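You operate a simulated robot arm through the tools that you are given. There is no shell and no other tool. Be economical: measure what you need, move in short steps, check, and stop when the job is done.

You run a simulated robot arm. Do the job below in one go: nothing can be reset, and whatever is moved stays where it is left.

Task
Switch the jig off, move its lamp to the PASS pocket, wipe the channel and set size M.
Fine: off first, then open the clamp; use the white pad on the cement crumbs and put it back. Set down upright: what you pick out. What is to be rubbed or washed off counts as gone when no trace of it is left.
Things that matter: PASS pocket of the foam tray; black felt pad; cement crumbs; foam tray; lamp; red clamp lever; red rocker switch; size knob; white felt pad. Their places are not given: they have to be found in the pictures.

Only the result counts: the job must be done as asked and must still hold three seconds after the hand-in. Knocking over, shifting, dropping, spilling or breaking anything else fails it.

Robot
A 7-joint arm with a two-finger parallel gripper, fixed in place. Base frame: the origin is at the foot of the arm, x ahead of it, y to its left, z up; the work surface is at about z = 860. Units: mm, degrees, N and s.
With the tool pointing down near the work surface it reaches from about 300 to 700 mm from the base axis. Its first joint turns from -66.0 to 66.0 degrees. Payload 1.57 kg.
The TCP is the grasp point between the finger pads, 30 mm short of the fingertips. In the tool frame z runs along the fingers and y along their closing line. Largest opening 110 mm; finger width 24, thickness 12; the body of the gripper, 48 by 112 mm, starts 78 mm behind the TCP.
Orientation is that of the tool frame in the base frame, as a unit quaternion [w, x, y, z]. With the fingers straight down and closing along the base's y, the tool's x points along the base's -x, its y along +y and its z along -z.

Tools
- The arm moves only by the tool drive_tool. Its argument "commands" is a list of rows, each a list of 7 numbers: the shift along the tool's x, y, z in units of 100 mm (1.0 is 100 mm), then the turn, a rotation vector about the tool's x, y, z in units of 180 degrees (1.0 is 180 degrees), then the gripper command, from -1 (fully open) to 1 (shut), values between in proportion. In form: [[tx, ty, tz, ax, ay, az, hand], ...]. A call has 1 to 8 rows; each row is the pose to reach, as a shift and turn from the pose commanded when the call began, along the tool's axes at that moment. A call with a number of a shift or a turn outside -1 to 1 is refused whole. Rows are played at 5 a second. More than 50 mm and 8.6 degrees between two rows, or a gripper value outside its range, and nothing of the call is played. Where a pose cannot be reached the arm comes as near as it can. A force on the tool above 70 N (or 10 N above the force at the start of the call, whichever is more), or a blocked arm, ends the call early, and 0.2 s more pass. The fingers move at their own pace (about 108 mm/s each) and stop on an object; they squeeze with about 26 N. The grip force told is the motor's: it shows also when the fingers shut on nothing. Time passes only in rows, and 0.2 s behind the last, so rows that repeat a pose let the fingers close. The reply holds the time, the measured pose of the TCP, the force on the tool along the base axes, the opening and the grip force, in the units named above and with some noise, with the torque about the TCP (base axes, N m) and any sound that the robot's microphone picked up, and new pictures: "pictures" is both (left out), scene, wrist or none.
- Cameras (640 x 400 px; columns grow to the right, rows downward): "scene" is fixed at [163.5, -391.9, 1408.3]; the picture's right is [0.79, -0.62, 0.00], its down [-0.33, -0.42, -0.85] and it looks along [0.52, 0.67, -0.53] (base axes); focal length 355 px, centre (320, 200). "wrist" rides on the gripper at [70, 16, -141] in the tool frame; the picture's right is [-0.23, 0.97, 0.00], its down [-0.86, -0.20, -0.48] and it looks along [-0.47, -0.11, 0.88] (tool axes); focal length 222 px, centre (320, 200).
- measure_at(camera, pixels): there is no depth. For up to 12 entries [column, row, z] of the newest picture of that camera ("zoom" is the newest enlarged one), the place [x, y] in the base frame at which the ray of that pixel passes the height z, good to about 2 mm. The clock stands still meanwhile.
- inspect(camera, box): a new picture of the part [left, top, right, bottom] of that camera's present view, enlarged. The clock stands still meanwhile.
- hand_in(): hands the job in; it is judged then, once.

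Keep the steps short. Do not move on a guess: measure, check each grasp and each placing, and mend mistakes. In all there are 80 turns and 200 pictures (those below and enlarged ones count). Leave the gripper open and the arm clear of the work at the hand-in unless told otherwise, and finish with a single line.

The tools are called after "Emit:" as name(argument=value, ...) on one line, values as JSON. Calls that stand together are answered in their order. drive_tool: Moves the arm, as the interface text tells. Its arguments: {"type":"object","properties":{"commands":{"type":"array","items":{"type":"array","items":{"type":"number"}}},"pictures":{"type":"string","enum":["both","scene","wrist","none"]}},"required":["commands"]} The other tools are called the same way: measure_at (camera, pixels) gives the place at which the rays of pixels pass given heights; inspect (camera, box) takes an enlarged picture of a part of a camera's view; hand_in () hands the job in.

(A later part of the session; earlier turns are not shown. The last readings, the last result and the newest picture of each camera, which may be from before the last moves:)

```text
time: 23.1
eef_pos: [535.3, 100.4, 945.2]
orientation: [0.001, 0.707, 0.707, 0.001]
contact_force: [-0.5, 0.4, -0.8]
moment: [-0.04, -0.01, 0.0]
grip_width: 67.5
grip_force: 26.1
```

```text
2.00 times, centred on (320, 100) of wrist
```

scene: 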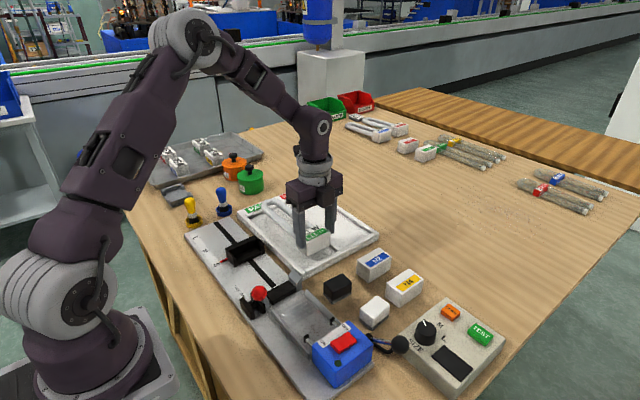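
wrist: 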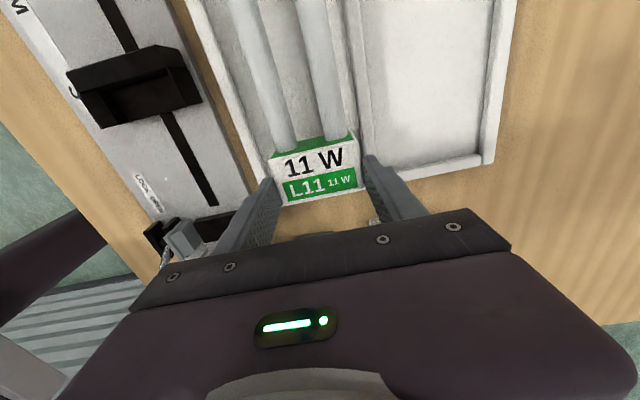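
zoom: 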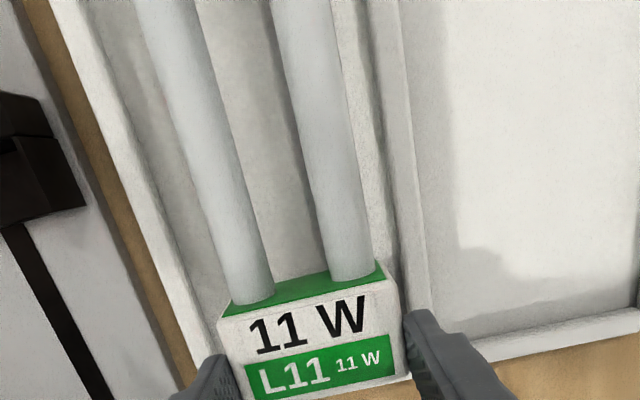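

Checking left/right clearance against the pocket walls.

Emit:
measure_at(camera="zoom", pixels=[[105, 60, 875], [175, 260, 875], [105, 60, 868], [380, 150, 868], [390, 220, 868], [380, 150, 875], [245, 300, 900], [385, 270, 900]])

```text
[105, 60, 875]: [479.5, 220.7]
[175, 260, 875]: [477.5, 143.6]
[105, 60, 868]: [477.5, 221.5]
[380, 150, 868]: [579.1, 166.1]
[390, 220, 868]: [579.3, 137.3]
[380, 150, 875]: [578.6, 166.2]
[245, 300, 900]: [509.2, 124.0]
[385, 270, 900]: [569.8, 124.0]
```

Walls are at x≈482 and 579, so I'll shift 4 mm to -x and lower in small steps.

Emit:
drive_tool(commands=[[0, -0.04, 0.05, 0, 0, 0, 1], [0, -0.04, 0.1, 0, 0, 0, 1], [0, -0.04, 0.14, 0, 0, 0, 1], [0, -0.04, 0.17, 0, 0, 0, 1], [0, -0.04, 0.17, 0, 0, 0, 1]], pictures="none")

Emit:
inspect(camera="scene", box=[270, 190, 370, 270])

```text
time: 24.3
eef_pos: [532.0, 99.1, 926.8]
orientation: [0.001, 0.707, 0.708, 0.0]
contact_force: [-0.4, 0.1, -1.4]
moment: [-0.06, -0.02, 0.01]
grip_width: 67.5
grip_force: 25.5
```

```text
5.00 times, centred on (320, 230) of scene
```

zoom: 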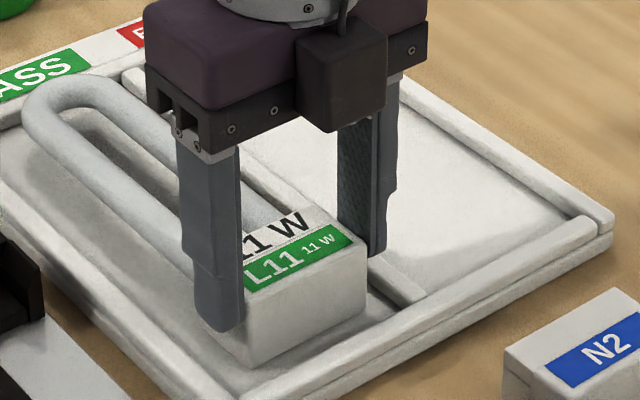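

Not yet down; a few more millimetres in 2 mm steps.

Emit:
drive_tool(commands=[[0, 0, 0.02, 0, 0, 0, 1], [0, 0, 0.03, 0, 0, 0, 1], [0, 0, 0.04, 0, 0, 0, 1], [0, 0, 0.04, 0, 0, 0, 1]], pictures="none")

```text
time: 25.3
eef_pos: [531.3, 98.4, 923.9]
orientation: [0.002, 0.707, 0.707, 0.002]
contact_force: [2.0, -0.6, 14.6]
moment: [0.01, 0.03, 0.03]
grip_width: 67.3
grip_force: 25.9
```

In contact (14.6 N). Opening a little and checking.

Emit:
drive_tool(commands=[[0, 0, -0.01, 0, 0, 0, -0.3], [0, 0, -0.01, 0, 0, 0, -0.45], [0, 0, -0.01, 0, 0, 0, -0.55], [0, 0, -0.01, 0, 0, 0, -0.55]], pictures="none")

Emit:
drive_tool(commands=[[0, 0, -0.4, 0, 0, 0, -0.55], [0, 0, -0.8, 0, 0, 0, -0.55], [-0.3, 0, -1.0, 0, 0, 0, -0.6], [-0.6, 0, -1.0, 0, 0, 0, -0.6]])

Emit:
inspect(camera="scene", box=[230, 170, 390, 290])

Emit:
inspect(camera="wrist", box=[160, 0, 480, 200])

```text
time: 26.3
eef_pos: [532.6, 98.7, 926.4]
orientation: [0.001, 0.707, 0.707, 0.001]
contact_force: [0.2, 0.7, -0.2]
moment: [0.04, -0.01, 0.0]
grip_width: 85.2
grip_force: 0.0
```

```text
time: 27.3
eef_pos: [531.4, 39.9, 1025.4]
orientation: [0.002, 0.706, 0.708, 0.0]
contact_force: [0.2, 0.7, -0.8]
moment: [0.01, -0.02, 0.0]
grip_width: 88.0
grip_force: 0.1
```

scene: 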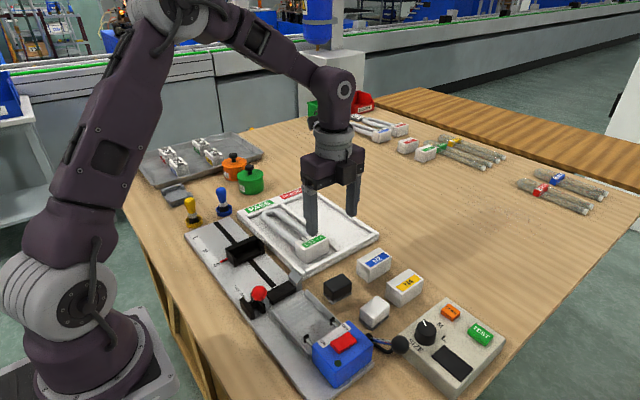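
wrist: 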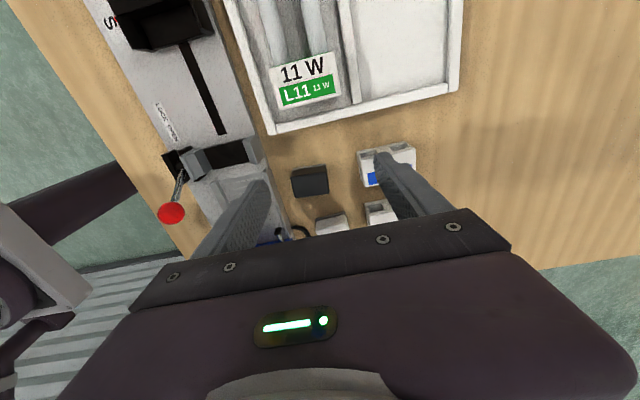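

```text
3.33 times, centred on (310, 230) of scene
```

zoom: 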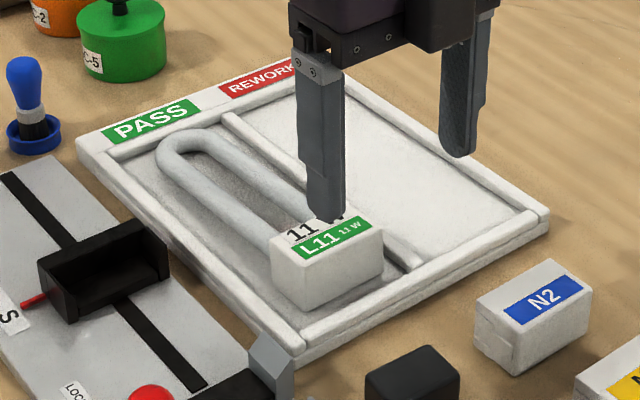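

```text
2.00 times, centred on (320, 100) of wrist
```

zoom: 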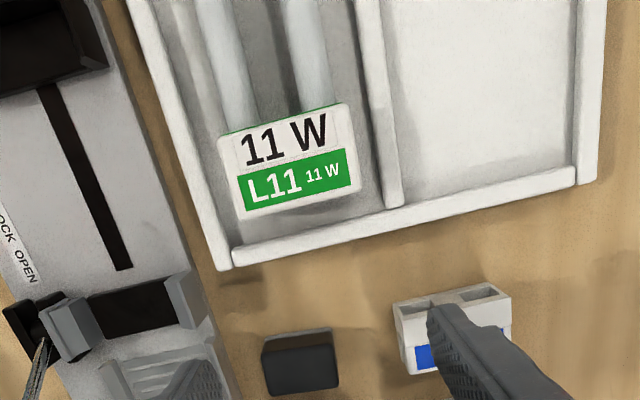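

The lamp lies flat in the PASS pocket. Now to look at the white pad from above.

Emit:
drive_tool(commands=[[-0.3, -0.05, -0.2, 0, 0, 0, -1], [-0.7, -0.1, -0.4, 0, 0, 0, -1], [-1.0, -0.14, -0.4, 0, 0, 0, -1], [-1.0, -0.14, -0.4, 0, 0, 0, -1]])

Emit:
inspect(camera="wrist", box=[220, 50, 440, 200])

Emit:
inspect(camera="scene", box=[270, 270, 450, 380])

```text
time: 28.3
eef_pos: [517.7, -61.2, 1064.2]
orientation: [0.002, 0.707, 0.707, 0.0]
contact_force: [1.0, -0.3, 0.1]
moment: [0.02, 0.03, 0.0]
grip_width: 110.0
grip_force: 0.1
```

scene: 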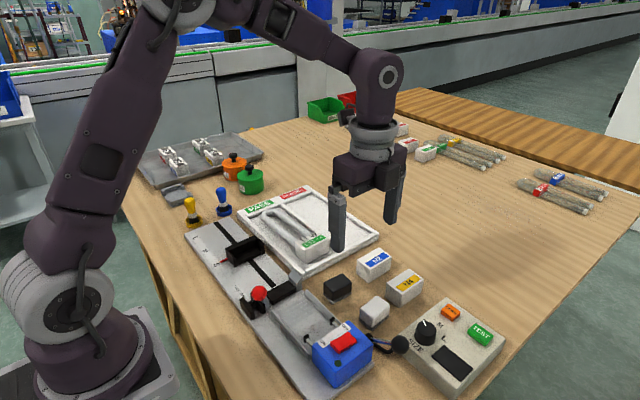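
wrist: 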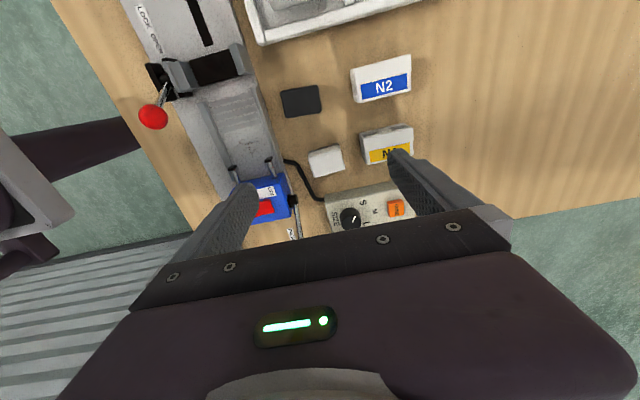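

```text
2.67 times, centred on (330, 125) of wrist
```

zoom: 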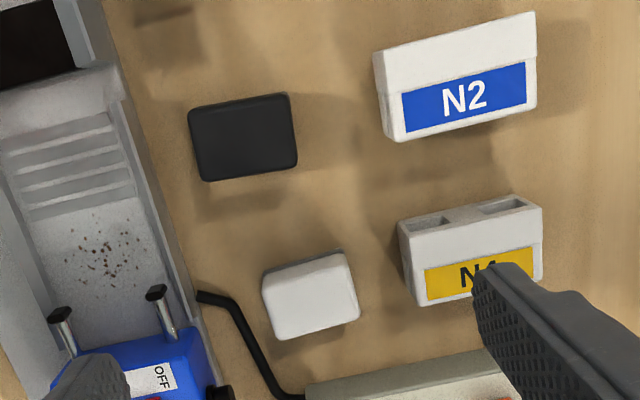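

```text
3.56 times, centred on (360, 325) of scene
```

zoom: 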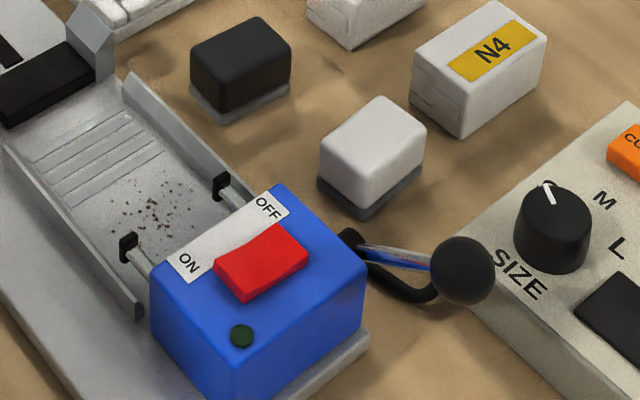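

Measuring the white pad corners, the crumbs region and rails (wrist zoom at scale 2.67; zoom is now the scene, so I convert pixels).

Emit:
measure_at(camera="wrist", pixels=[[308.6, 155, 888], [339, 145.5, 888], [345, 168, 888], [314.5, 177, 888], [233, 138, 868], [264, 136, 868], [240, 160, 868], [264, 160, 868], [220, 170, 880], [265, 161, 885], [270, 158, 880], [281, 165, 880]])

Emit:
measure_at(camera="zoom", pixels=[[320, 145, 888], [380, 97, 888], [427, 135, 888], [352, 190, 888], [318, 182, 860], [365, 220, 860], [422, 180, 860], [112, 200, 868], [200, 200, 868], [150, 185, 868], [150, 235, 868], [165, 205, 868]])

```text
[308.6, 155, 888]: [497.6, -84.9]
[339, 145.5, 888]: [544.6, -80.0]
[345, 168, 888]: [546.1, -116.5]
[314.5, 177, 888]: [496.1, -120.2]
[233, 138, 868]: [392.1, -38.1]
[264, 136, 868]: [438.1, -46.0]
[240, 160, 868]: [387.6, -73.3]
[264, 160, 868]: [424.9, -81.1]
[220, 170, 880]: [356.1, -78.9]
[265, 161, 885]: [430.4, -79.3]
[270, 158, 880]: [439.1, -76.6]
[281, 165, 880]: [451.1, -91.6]
```

```text
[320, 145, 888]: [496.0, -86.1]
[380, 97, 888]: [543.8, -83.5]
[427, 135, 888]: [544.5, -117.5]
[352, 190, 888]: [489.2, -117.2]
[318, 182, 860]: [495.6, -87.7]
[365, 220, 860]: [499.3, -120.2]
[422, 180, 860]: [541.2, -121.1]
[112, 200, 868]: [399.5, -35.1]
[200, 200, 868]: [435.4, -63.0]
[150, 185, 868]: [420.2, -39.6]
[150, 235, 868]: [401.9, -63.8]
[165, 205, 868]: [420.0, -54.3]
```

White pad: x 497–545, y −118..−84, centre (520.5,−101), top ~888. Crumbs: x 388–435, y −35..−80. Closing along y keeps the fingers between the pins, so I'll rotate back.

Emit:
drive_tool(commands=[[0, 0, 0, 0, 0, -0.046, -1], [0, 0, 0, 0, 0, -0.092, -1], [0, 0, 0, 0, 0, -0.138, -1], [0, 0, 0, 0, 0, -0.184, -1], [0, 0, 0, 0, 0, -0.23, -1], [0, 0, 0, 0, 0, -0.276, -1], [0, 0, 0, 0, 0, -0.32, -1], [0, 0, 0, 0, 0, -0.36, -1]], pictures="none")

Emit:
drive_tool(commands=[[0, 0, 0, 0, 0, -0.046, -1], [0, 0, 0, 0, 0, -0.092, -1], [0, 0, 0, 0, 0, -0.14, -1], [0, 0, 0, 0, 0, -0.14, -1]], pictures="none")

Emit:
drive_tool(commands=[[0.15, -0.2, 0, 0, 0, 0, -0.3], [0.15, -0.4, 0, 0, 0, 0, -0.2], [0.15, -0.4, 0, 0, 0, 0, -0.2]])

Emit:
inspect(camera="wrist", box=[200, 80, 440, 240])

```text
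time: 30.1
eef_pos: [518.5, -60.7, 1063.5]
orientation: [0.002, 0.216, 0.976, -0.001]
contact_force: [-0.1, -0.2, 0.0]
moment: [-0.02, 0.0, -0.01]
grip_width: 109.9
grip_force: 0.1
```

```text
time: 31.1
eef_pos: [518.2, -60.4, 1064.9]
orientation: [0.002, 0.0, 1.0, -0.001]
contact_force: [-0.3, 0.4, 0.4]
moment: [-0.03, 0.01, -0.02]
grip_width: 109.9
grip_force: 0.0
```

```text
time: 31.9
eef_pos: [501.3, -101.5, 1060.9]
orientation: [0.001, 0.0, 1.0, 0.0]
contact_force: [0.5, 0.8, 0.4]
moment: [0.0, -0.05, 0.0]
grip_width: 66.1
grip_force: 0.1
```

scene: 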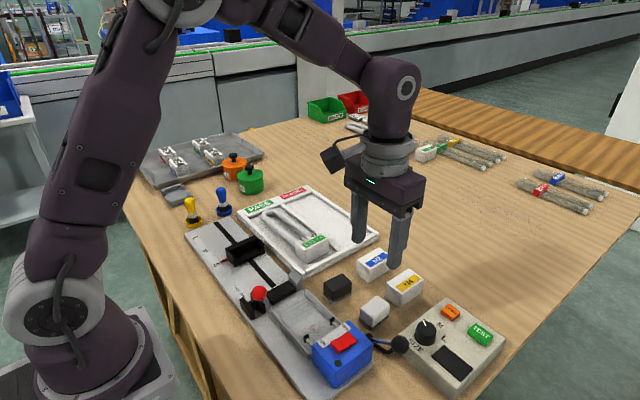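
wrist: 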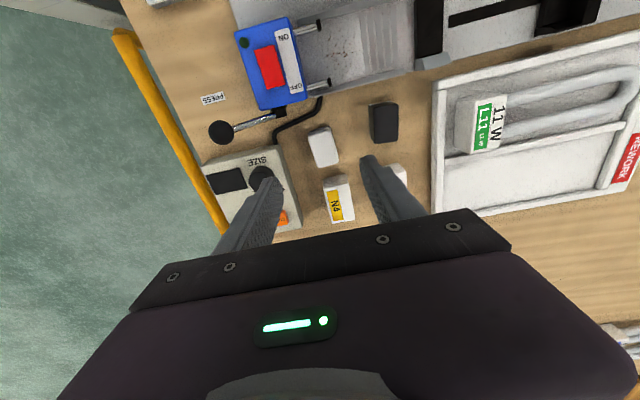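

```text
2.50 times, centred on (320, 160) of wrist
```

zoom: 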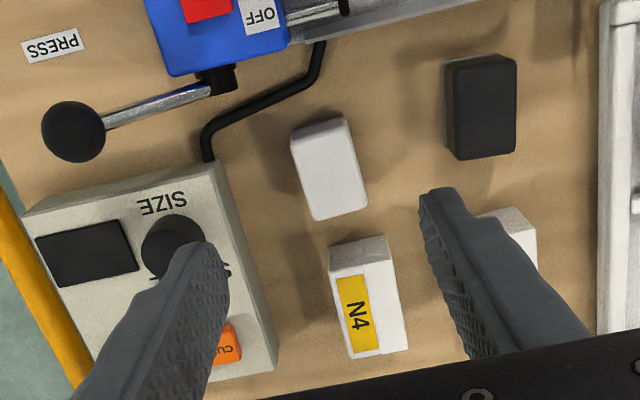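

Measuring pad and neighbours for finger clearance.

Emit:
measure_at(camera="zoom", pixels=[[290, 133, 888], [343, 117, 888], [368, 205, 888], [315, 220, 888], [225, 165, 885], [275, 345, 885], [210, 160, 865], [325, 50, 870], [330, 252, 895], [385, 237, 895], [170, 245, 912]])

```text
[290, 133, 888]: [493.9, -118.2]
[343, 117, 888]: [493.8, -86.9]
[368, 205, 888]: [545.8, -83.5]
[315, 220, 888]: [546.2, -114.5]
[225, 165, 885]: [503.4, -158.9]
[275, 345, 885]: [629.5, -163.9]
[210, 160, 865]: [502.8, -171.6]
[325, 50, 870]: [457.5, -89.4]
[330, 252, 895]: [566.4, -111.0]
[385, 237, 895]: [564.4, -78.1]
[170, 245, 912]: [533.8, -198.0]
```

Pad centre is (520,−101), and neighbours are clear. Descending.

Emit:
drive_tool(commands=[[-0.19, 0, 0.4, 0, 0, 0, -0.02], [-0.19, 0, 0.8, 0, 0, 0, -0.02], [-0.19, 0, 1.0, 0, 0, 0, -0.02], [-0.19, 0, 1.0, 0, 0, 0, -0.02]])

```text
time: 32.9
eef_pos: [523.1, -101.3, 965.4]
orientation: [0.002, 0.0, 1.0, -0.001]
contact_force: [-0.4, -0.6, 0.2]
moment: [-0.01, 0.01, -0.02]
grip_width: 56.1
grip_force: 0.1
```

scene: 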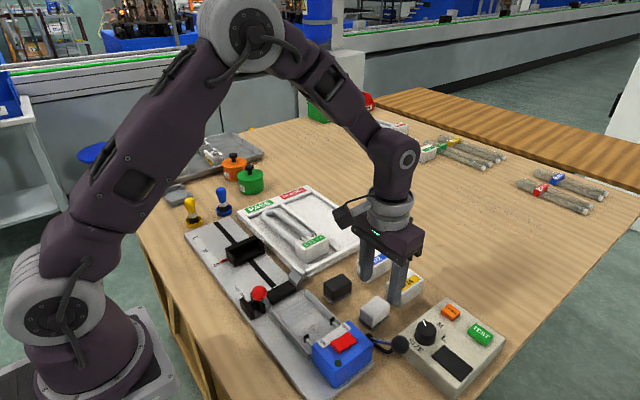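
wrist: 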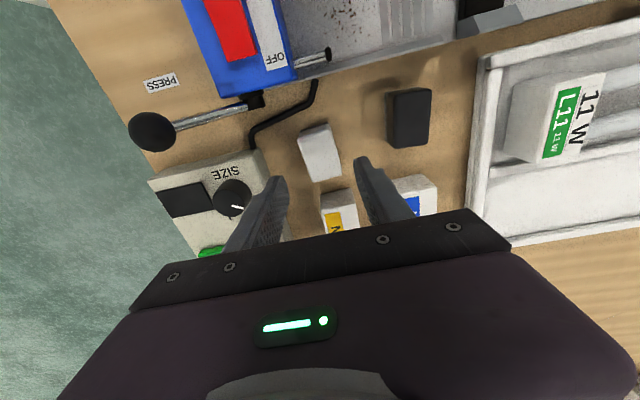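

Aligned. Continuing down to TCP z≈902 and closing.

Emit:
drive_tool(commands=[[0.02, 0, 0.25, 0, 0, 0, -0.02], [0.02, 0, 0.5, 0, 0, 0, -0.02], [0.02, 0, 0.63, 0, 0, 0, -0.02], [0.02, 0, 0.63, 0, 0, 0, -0.02]])

Emit:
inspect(camera="scene", box=[320, 250, 440, 350])

```text
time: 33.9
eef_pos: [520.2, -100.8, 900.5]
orientation: [0.002, 0.001, 1.0, 0.0]
contact_force: [0.2, 0.4, 0.0]
moment: [0.02, -0.02, 0.01]
grip_width: 56.2
grip_force: 0.0
```

scene: 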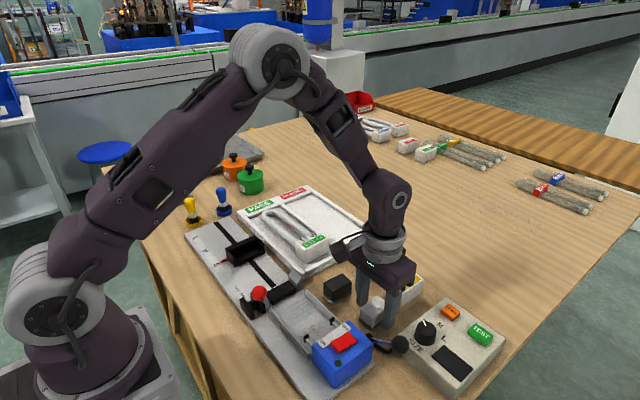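
wrist: 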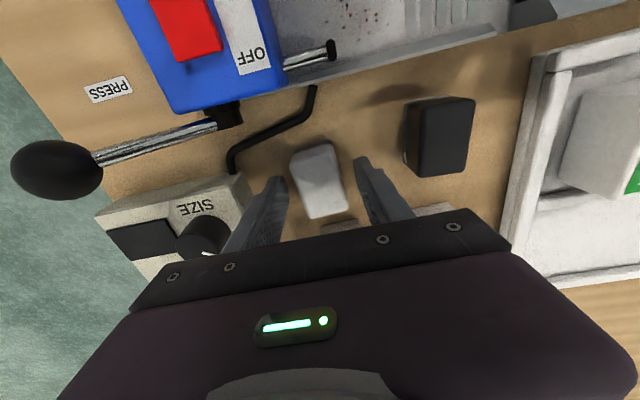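

```text
4.00 times, centred on (380, 300) of scene
```

zoom: 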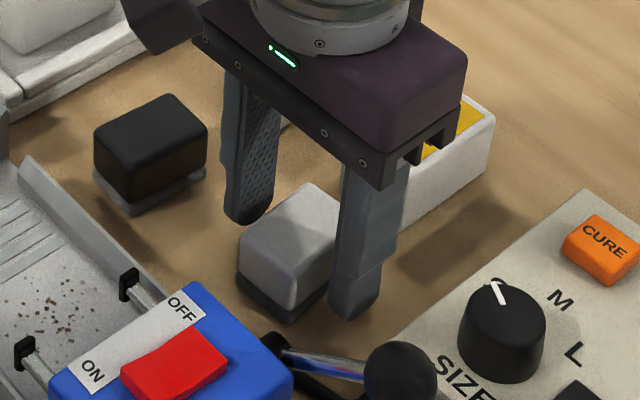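

The fingers straddle the pad. Closing, then lifting.

Emit:
drive_tool(commands=[[0, 0, 0.0, 0, 0, 0, 0.3], [0, 0, 0.0, 0, 0, 0, 1], [0, 0, 0.0, 0, 0, 0, 1], [0, 0, 0.0, 0, 0, 0, 1]], pictures="none")

Emit:
drive_tool(commands=[[0, 0, -0.2, 0, 0, 0, 1], [0, 0, -0.5, 0, 0, 0, 1], [0, 0, -0.8, 0, 0, 0, 1], [0, 0, -0.8, 0, 0, 0, 1]])

Emit:
inspect(camera="scene", box=[320, 220, 440, 320])

```text
time: 34.9
eef_pos: [520.3, -99.8, 902.1]
orientation: [0.002, 0.0, 1.0, -0.001]
contact_force: [0.3, 0.0, 0.6]
moment: [-0.02, 0.0, 0.0]
grip_width: 33.1
grip_force: 26.6
```

```text
time: 35.9
eef_pos: [520.6, -99.5, 982.7]
orientation: [0.002, 0.0, 1.0, 0.0]
contact_force: [-0.1, -0.3, -0.7]
moment: [-0.02, -0.02, 0.01]
grip_width: 33.0
grip_force: 26.1
```

scene: 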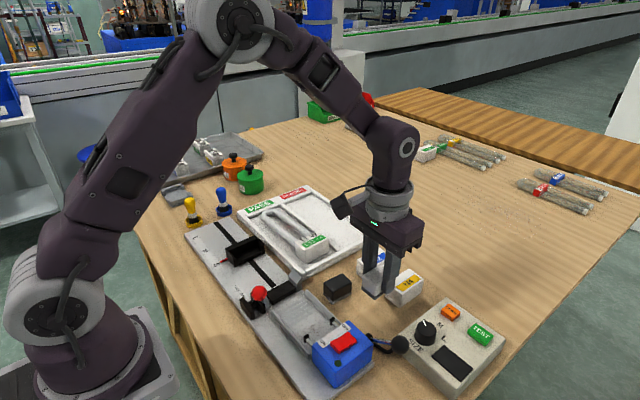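
wrist: 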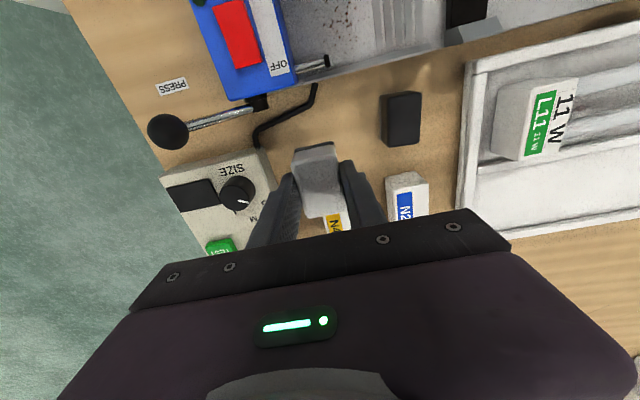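

```text
4.00 times, centred on (380, 270) of scene
```

zoom: 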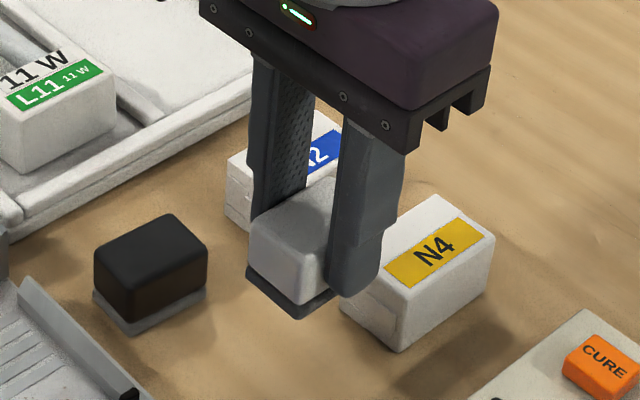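

The pad is held; its home is TCP (520.3,−100,902). Raising it and moving behind the channel to view the crumbs.

Emit:
drive_tool(commands=[[0, 0, -0.4, 0, 0, 0, 1], [0.4, 0.2, -0.7, 0, 0, 0, 1], [0.8, 0.4, -0.8, 0, 0, 0, 1], [1.0, 0.4, -0.8, 0, 0, 0, 1], [1.0, 0.4, -0.8, 0, 0, 0, 1]], pictures="none")

Emit:
drive_tool(commands=[[0.3, 0, 0, 0, 0, 0, 1], [0.6, 0, 0, 0, 0, 0, 1], [0.6, 0, 0, 0, 0, 0, 1]])

Emit:
inspect(camera="wrist", box=[230, 80, 390, 200])

Emit:
inspect(camera="scene", box=[260, 270, 360, 370])

```text
refused: row 2 steps farther than a row can; nothing moved
```

```text
time: 36.7
eef_pos: [458.6, -101.3, 983.1]
orientation: [0.002, 0.0, 1.0, -0.001]
contact_force: [0.5, 0.2, -0.8]
moment: [-0.02, -0.01, 0.01]
grip_width: 33.1
grip_force: 26.1
```

scene: 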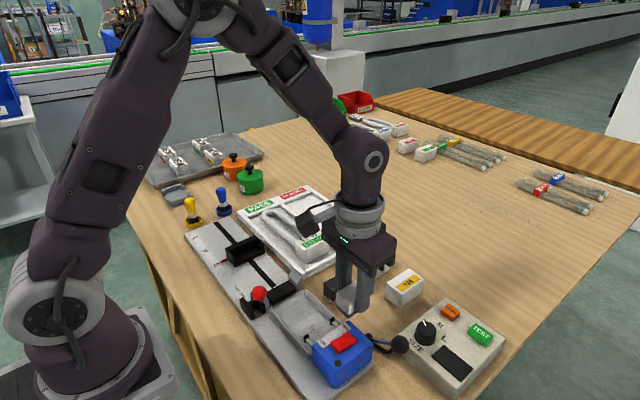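
wrist: 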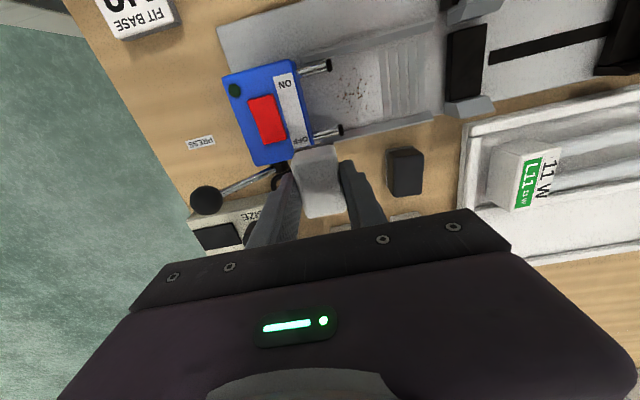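

```text
3.33 times, centred on (310, 140) of wrist
```

zoom: 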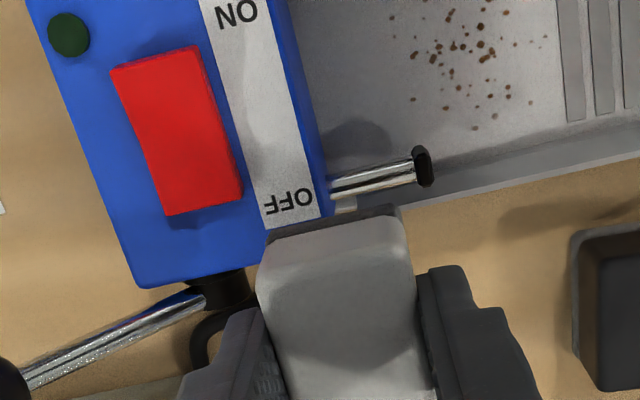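

```text
4.00 times, centred on (310, 320) of scene
```

zoom: 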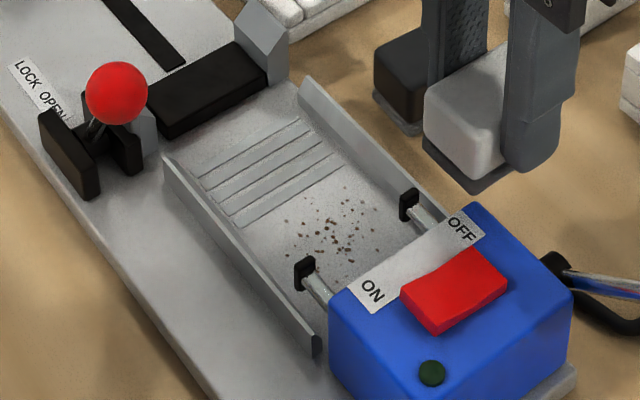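

That batch only half-ran, but the pad is still safely high. Measuring crumbs, pins, ribs and rails from the scene zoom, with a height check against the wrist view.

Emit:
measure_at(camera="zoom", pixels=[[320, 200, 868], [385, 228, 868], [283, 256, 868], [350, 278, 868], [335, 235, 860], [335, 235, 880], [404, 200, 885], [304, 268, 885], [240, 228, 868], [342, 160, 868], [222, 255, 868], [385, 180, 868]])

Emit:
measure_at(camera="wrist", pixels=[[356.5, 98, 860], [356.5, 98, 880], [342, 130, 885], [330, 66, 885], [385, 115, 868], [361, 118, 868], [334, 106, 868], [340, 126, 868], [345, 138, 868]])

```text
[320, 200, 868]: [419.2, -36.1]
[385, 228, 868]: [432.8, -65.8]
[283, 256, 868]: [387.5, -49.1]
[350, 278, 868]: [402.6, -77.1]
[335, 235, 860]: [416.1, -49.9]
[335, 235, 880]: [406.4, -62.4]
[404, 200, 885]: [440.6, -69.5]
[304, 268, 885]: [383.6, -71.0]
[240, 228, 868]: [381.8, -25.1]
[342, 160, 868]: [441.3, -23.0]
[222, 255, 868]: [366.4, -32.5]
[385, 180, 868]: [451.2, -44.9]
```

```text
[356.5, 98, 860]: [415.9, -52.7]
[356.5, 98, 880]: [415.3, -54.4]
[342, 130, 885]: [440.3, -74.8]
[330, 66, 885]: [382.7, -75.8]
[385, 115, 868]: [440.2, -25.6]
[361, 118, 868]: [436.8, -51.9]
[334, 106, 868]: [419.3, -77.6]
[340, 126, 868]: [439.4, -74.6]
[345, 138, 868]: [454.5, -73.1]
```

Pin tips are at x 383 and 440, y≈−72. The 48 mm pad won't pass between them, so it must be turned lengthwise along y, gripped by its long ends. I'll put it back home and regrasp along x.

Emit:
drive_tool(commands=[[-0.3, 0.01, 0, 0, 0, 0, 1], [-0.615, 0.01, 0, 0, 0, 0, 1], [-0.615, 0.01, 0.3, 0, 0, 0, 1], [-0.615, 0.01, 0.6, 0, 0, 0, 1], [-0.615, 0.01, 0.79, 0, 0, 0, 1], [-0.615, 0.01, 0.81, 0, 0, 0, 1], [-0.615, 0.01, 0.81, 0, 0, 0, 1]], pictures="none")

```text
time: 38.3
eef_pos: [519.4, -100.4, 901.9]
orientation: [0.003, -0.001, 1.0, -0.002]
contact_force: [-6.1, -2.1, 17.6]
moment: [-0.03, 0.16, -0.01]
grip_width: 33.1
grip_force: 26.7
```

Touching the table. Opening and raising.

Emit:
drive_tool(commands=[[0, 0, 0, 0, 0, 0, 0.2], [0, 0, 0, 0, 0, 0, -0.02], [0, 0, 0, 0, 0, 0, -0.02], [0, 0, -0.4, 0, 0, 0, -0.02], [0, 0, -0.8, 0, 0, 0, -0.02], [0, 0, -0.8, 0, 0, 0, -0.02]], pictures="none")

Emit:
drive_tool(commands=[[0, 0, 0, 0, 0, 0.046, -0.02], [0, 0, 0, 0, 0, 0.092, -0.02], [0, 0, 0, 0, 0, 0.138, -0.02], [0, 0, 0, 0, 0, 0.184, -0.02], [0, 0, 0, 0, 0, 0.23, -0.02], [0, 0, 0, 0, 0, 0.276, -0.02], [0, 0, 0, 0, 0, 0.32, -0.02], [0, 0, 0, 0, 0, 0.36, -0.02]], pictures="none")

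Emit:
drive_tool(commands=[[0, 0, 0, 0, 0, 0.046, -0.02], [0, 0, 0, 0, 0, 0.092, -0.02], [0, 0, 0, 0, 0, 0.14, -0.02], [0, 0, 0, 0, 0, 0.14, -0.02]])

Emit:
inspect(camera="wrist", box=[240, 90, 400, 210])

```text
time: 39.7
eef_pos: [520.9, -99.6, 980.9]
orientation: [0.002, 0.0, 1.0, -0.001]
contact_force: [0.5, -0.8, 0.1]
moment: [-0.01, 0.0, 0.02]
grip_width: 56.1
grip_force: 0.0
```

```text
time: 41.5
eef_pos: [521.0, -100.3, 981.0]
orientation: [0.002, 0.536, 0.844, 0.001]
contact_force: [-0.2, -0.2, 0.0]
moment: [0.01, 0.0, 0.0]
grip_width: 56.2
grip_force: 0.0
```

```text
time: 42.5
eef_pos: [520.6, -99.9, 981.3]
orientation: [0.002, 0.708, 0.706, 0.001]
contact_force: [-0.7, -0.7, 0.3]
moment: [-0.01, 0.02, -0.05]
grip_width: 56.0
grip_force: 0.1
```

scene: 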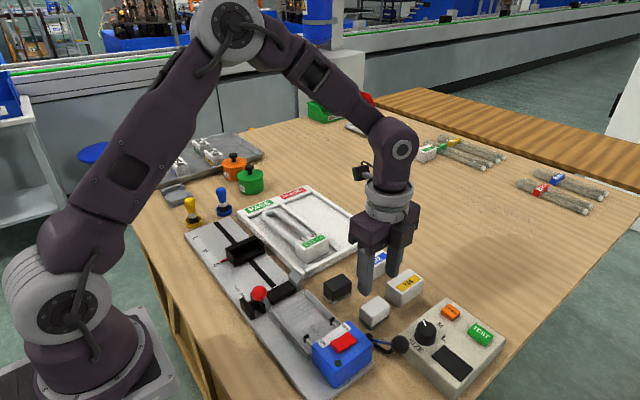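
wrist: 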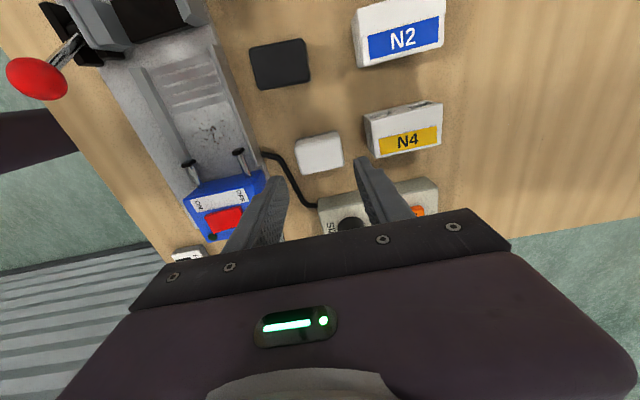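

```text
3.33 times, centred on (320, 150) of wrist
```

zoom: 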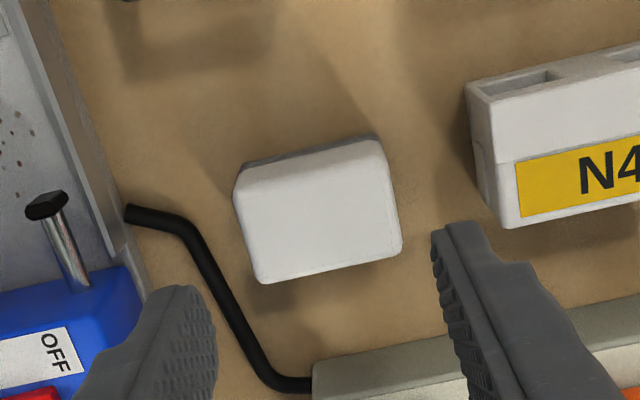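

Measuring pad corners, the N4 face and the cable.

Emit:
measure_at(camera="zoom", pixels=[[235, 190, 888], [383, 148, 888], [402, 245, 888], [260, 283, 888], [468, 85, 900], [503, 228, 895], [505, 228, 880], [215, 260, 866], [240, 330, 866]])

```text
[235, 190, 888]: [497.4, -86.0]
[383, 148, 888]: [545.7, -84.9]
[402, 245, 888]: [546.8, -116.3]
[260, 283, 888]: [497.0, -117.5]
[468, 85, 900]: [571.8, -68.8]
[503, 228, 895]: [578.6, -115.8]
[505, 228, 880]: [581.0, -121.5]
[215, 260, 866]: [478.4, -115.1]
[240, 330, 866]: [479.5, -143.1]
```

Pad centre is (521.7,−101). Descending with a 56 mm opening to TCP z≈904 and gripping.

Emit:
drive_tool(commands=[[-0.01, 0.01, 0.3, 0, 0, 0, -0.02], [-0.01, 0.01, 0.6, 0, 0, 0, -0.02], [-0.01, 0.01, 0.77, 0, 0, 0, -0.02], [-0.01, 0.01, 0.77, 0, 0, 0, -0.02], [-0.01, 0.01, 0.77, 0, 0, 0, 0.5], [-0.01, 0.01, 0.77, 0, 0, 0, 1], [-0.01, 0.01, 0.77, 0, 0, 0, 1]])

```text
time: 44.1
eef_pos: [523.0, -100.2, 903.7]
orientation: [0.002, 0.707, 0.708, 0.001]
contact_force: [0.9, -0.7, -2.0]
moment: [-0.02, 0.01, -0.01]
grip_width: 49.1
grip_force: 26.1
```

scene: 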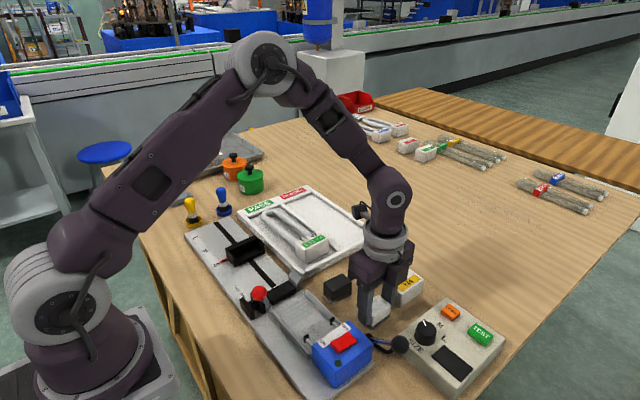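
wrist: 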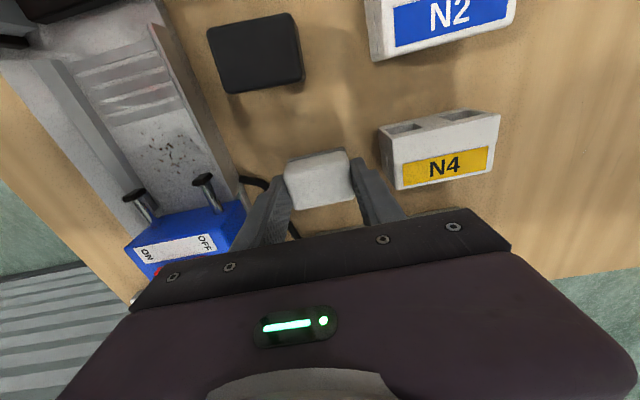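

Gripped at 49.1 mm. Lifting high.

Emit:
drive_tool(commands=[[0, 0, -0.3, 0, 0, 0, 1], [0, 0, -0.6, 0, 0, 0, 1], [0, 0, -1.0, 0, 0, 0, 1], [0, 0, -1.0, 0, 0, 0, 1]], pictures="none")

Emit:
drive_tool(commands=[[0.05, -0.1, -0.05, 0, 0, -0.046, 1], [0.1, -0.2, -0.1, 0, 0, -0.092, 1], [0.15, -0.3, -0.15, 0, 0, -0.138, 1], [0.2, -0.4, -0.2, 0, 0, -0.184, 1], [0.25, -0.5, -0.25, 0, 0, -0.23, 1], [0.3, -0.6, -0.3, 0, 0, -0.276, 1], [0.35, -0.8, -0.3, 0, 0, -0.32, 1], [0.4, -1.0, -0.3, 0, 0, -0.36, 1]], pictures="none")

Emit:
drive_tool(commands=[[0, 0, 0, 0, 0, -0.046, 1], [0, 0, 0, 0, 0, -0.092, 1], [0, 0, 0, 0, 0, -0.14, 1], [0, 0, 0, 0, 0, -0.14, 1]])

Emit:
inspect(camera="wrist", box=[240, 60, 440, 210])

```text
time: 45.1
eef_pos: [521.5, -102.0, 1007.1]
orientation: [0.002, 0.707, 0.707, 0.001]
contact_force: [-0.6, 0.1, -0.7]
moment: [-0.01, -0.02, -0.03]
grip_width: 49.0
grip_force: 26.1
```

```text
time: 46.9
eef_pos: [421.4, -62.2, 1034.6]
orientation: [0.003, 0.216, 0.976, 0.0]
contact_force: [0.3, -0.1, -0.8]
moment: [0.02, -0.02, 0.01]
grip_width: 49.1
grip_force: 26.6
```

```text
time: 47.9
eef_pos: [421.5, -61.0, 1033.3]
orientation: [0.001, -0.001, 1.0, -0.001]
contact_force: [0.7, 0.1, -0.2]
moment: [0.01, 0.0, 0.03]
grip_width: 49.1
grip_force: 26.1
```

scene: 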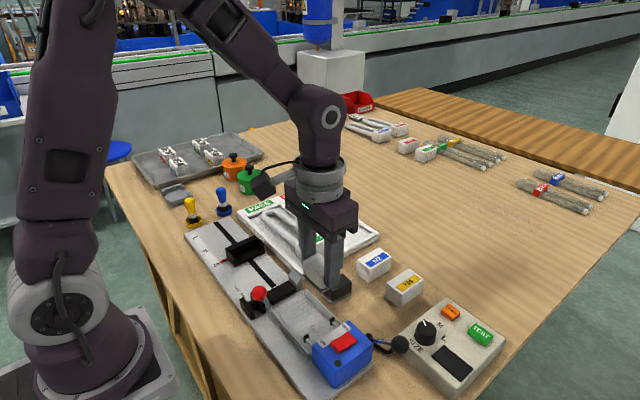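
wrist: 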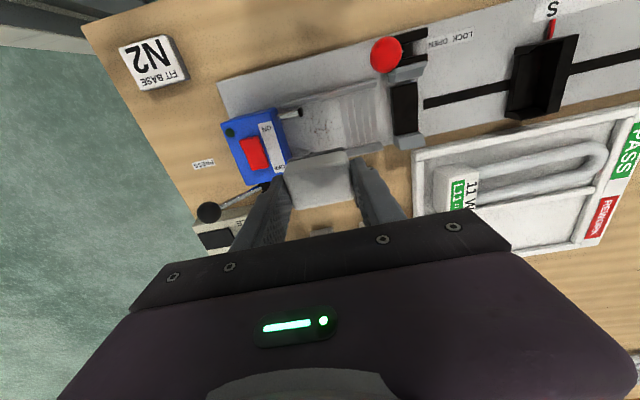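

```text
2.67 times, centred on (340, 135) of wrist
```

zoom: 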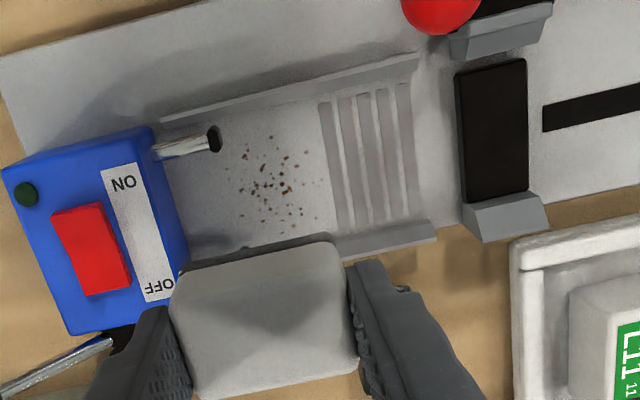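

A clear view of the crumb field. Measuring its extent, the pin cap, ribs and rails.

Emit:
measure_at(camera="zoom", pixels=[[226, 172, 868], [240, 208, 868], [323, 182, 868], [320, 217, 868], [270, 135, 868], [293, 235, 868], [215, 138, 885], [320, 102, 868], [340, 228, 868], [190, 120, 868], [440, 235, 880], [245, 248, 885]])

```text
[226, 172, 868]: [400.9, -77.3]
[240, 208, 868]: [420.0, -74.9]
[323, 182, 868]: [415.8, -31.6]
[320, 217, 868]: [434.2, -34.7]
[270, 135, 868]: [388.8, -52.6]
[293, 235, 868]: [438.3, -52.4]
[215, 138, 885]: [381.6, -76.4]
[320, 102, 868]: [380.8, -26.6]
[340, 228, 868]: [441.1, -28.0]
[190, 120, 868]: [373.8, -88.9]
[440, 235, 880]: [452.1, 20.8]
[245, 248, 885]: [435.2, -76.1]
```

Crumbs: x 388–439, y −78..−31. Positioning the pad over (410,−54) and lowering near the floor.

Emit:
drive_tool(commands=[[0.115, 0.07, 0.3, 0, 0, 0, 1], [0.115, 0.07, 0.6, 0, 0, 0, 1], [0.115, 0.07, 0.9, 0, 0, 0, 1], [0.115, 0.07, 1.0, 0, 0, 0, 1], [0.115, 0.07, 1.0, 0, 0, 0, 1]])

Emit:
inspect(camera="wrist", box=[240, 60, 440, 210])

Emit:
inspect(camera="scene", box=[260, 260, 360, 360])

```text
time: 49.1
eef_pos: [410.9, -54.4, 931.9]
orientation: [0.003, 0.0, 1.0, -0.001]
contact_force: [-0.1, 0.2, -1.1]
moment: [0.0, 0.01, -0.04]
grip_width: 48.8
grip_force: 25.8
```

scene: 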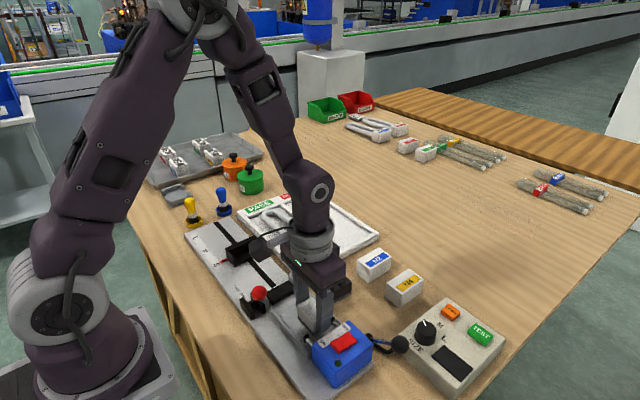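
wrist: 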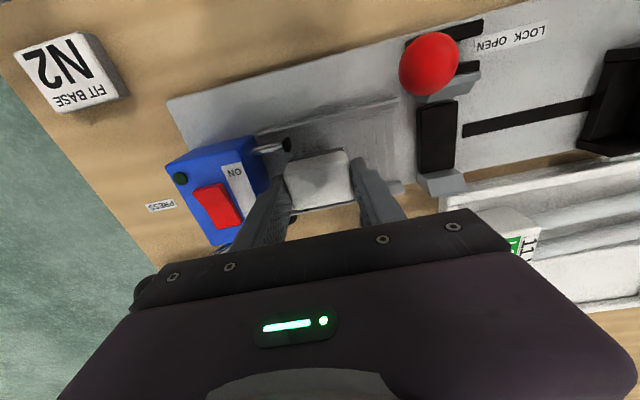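

```text
2.67 times, centred on (340, 135) of wrist
```

zoom: 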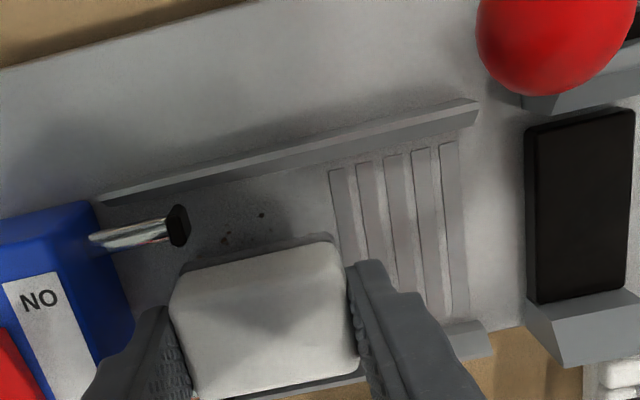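

```text
4.00 times, centred on (310, 310) of scene
```

zoom: 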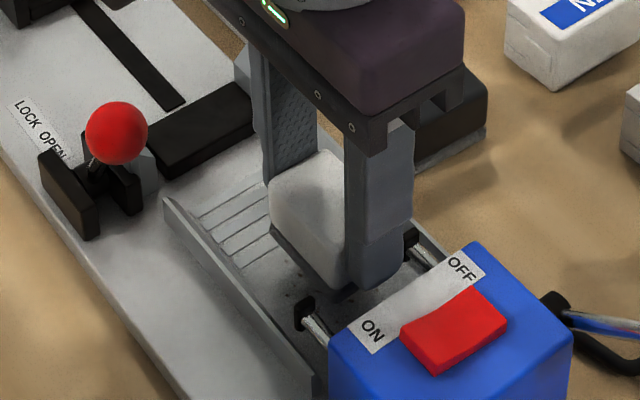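

Aligned between the pins. Lowering gently to contact.

Emit:
drive_tool(commands=[[0, 0, 0.08, 0, 0, 0, 1], [0, 0, 0.12, 0, 0, 0, 1], [0, 0, 0.15, 0, 0, 0, 1], [0, 0, 0.17, 0, 0, 0, 1], [0, 0, 0.18, 0, 0, 0, 1], [0, 0, 0.18, 0, 0, 0, 1]], pictures="none")

```text
time: 50.5
eef_pos: [411.2, -54.0, 915.0]
orientation: [0.002, 0.0, 1.0, 0.0]
contact_force: [-4.2, -0.6, 17.7]
moment: [0.01, 0.22, 0.0]
grip_width: 48.8
grip_force: 25.9
```

Contact at 17.7 N. Wiping in x, between x 404 and 417.

Emit:
drive_tool(commands=[[0.04, 0, 0, 0, 0, 0, 1], [0.07, 0, 0, 0, 0, 0, 1], [0.02, 0, 0, 0, 0, 0, 1], [-0.03, 0, 0, 0, 0, 0, 1], [-0.06, 0, 0, 0, 0, 0, 1], [-0.02, 0, 0, 0, 0, 0, 1], [0.04, 0, 0, 0, 0, 0, 1], [0.07, 0, 0, 0, 0, 0, 1]], pictures="none")

Emit:
drive_tool(commands=[[-0.06, 0.02, 0, 0, 0, 0, 1], [-0.12, 0.02, 0, 0, 0, 0, 1], [-0.06, -0.02, 0, 0, 0, 0, 1], [0, -0.02, 0, 0, 0, 0, 1], [-0.06, 0, 0, 0, 0, 0, 1], [-0.12, 0, 0, 0, 0, 0, 1]], pictures="none")

```text
time: 52.3
eef_pos: [404.3, -52.3, 914.2]
orientation: [0.003, -0.002, 1.0, -0.002]
contact_force: [4.3, 0.2, -2.7]
moment: [0.01, -0.11, 0.11]
grip_width: 49.2
grip_force: 25.7
```

```text
time: 53.7
eef_pos: [414.7, -52.9, 914.3]
orientation: [0.001, -0.001, 1.0, -0.001]
contact_force: [-6.9, 0.9, 16.5]
moment: [0.05, 0.21, 0.01]
grip_width: 49.1
grip_force: 26.1
```

Lifting and backing off to look at the channel.

Emit:
drive_tool(commands=[[0.0, 0, -0.3, 0, 0, 0, 1], [0.0, 0, -0.7, 0, 0, 0, 1], [-0.15, 0, -1.0, 0, 0, 0, 1], [-0.15, 0, -1.0, 0, 0, 0, 1]])

Emit:
inspect(camera="wrist", box=[240, 60, 400, 180])

Emit:
inspect(camera="scene", box=[260, 270, 360, 370])

```text
time: 54.7
eef_pos: [429.4, -55.0, 1014.6]
orientation: [0.001, 0.0, 1.0, 0.0]
contact_force: [0.1, 0.3, -0.1]
moment: [0.04, -0.01, 0.0]
grip_width: 49.0
grip_force: 26.1
```

scene: 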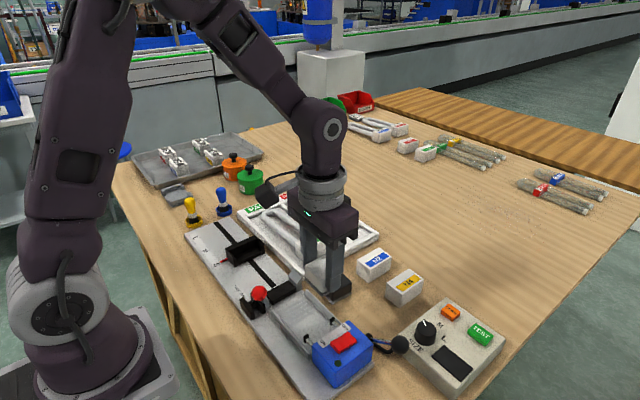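
wrist: 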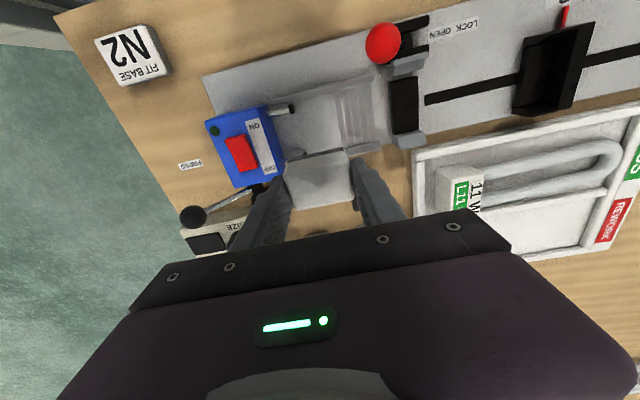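

```text
3.33 times, centred on (320, 120) of wrist
```

zoom: 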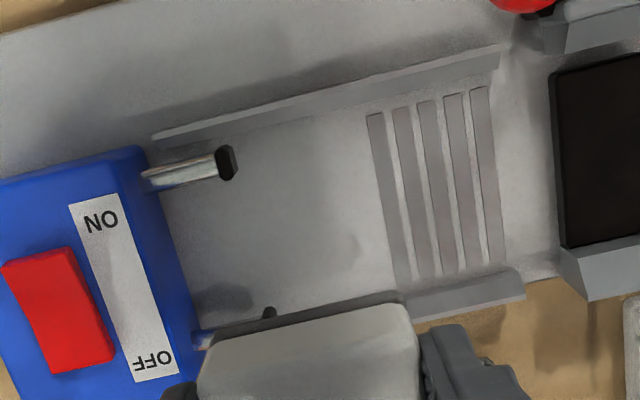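

```text
4.00 times, centred on (310, 320) of scene
```

zoom: 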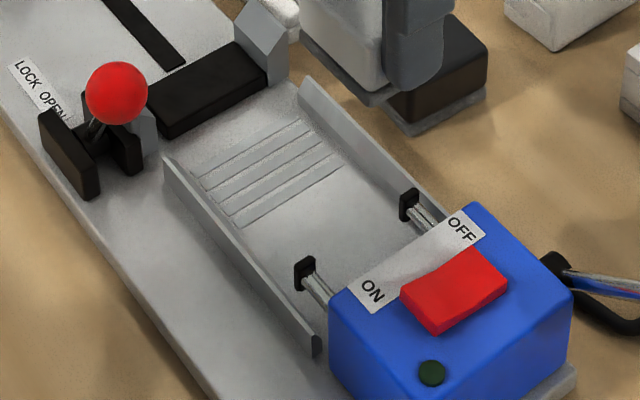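

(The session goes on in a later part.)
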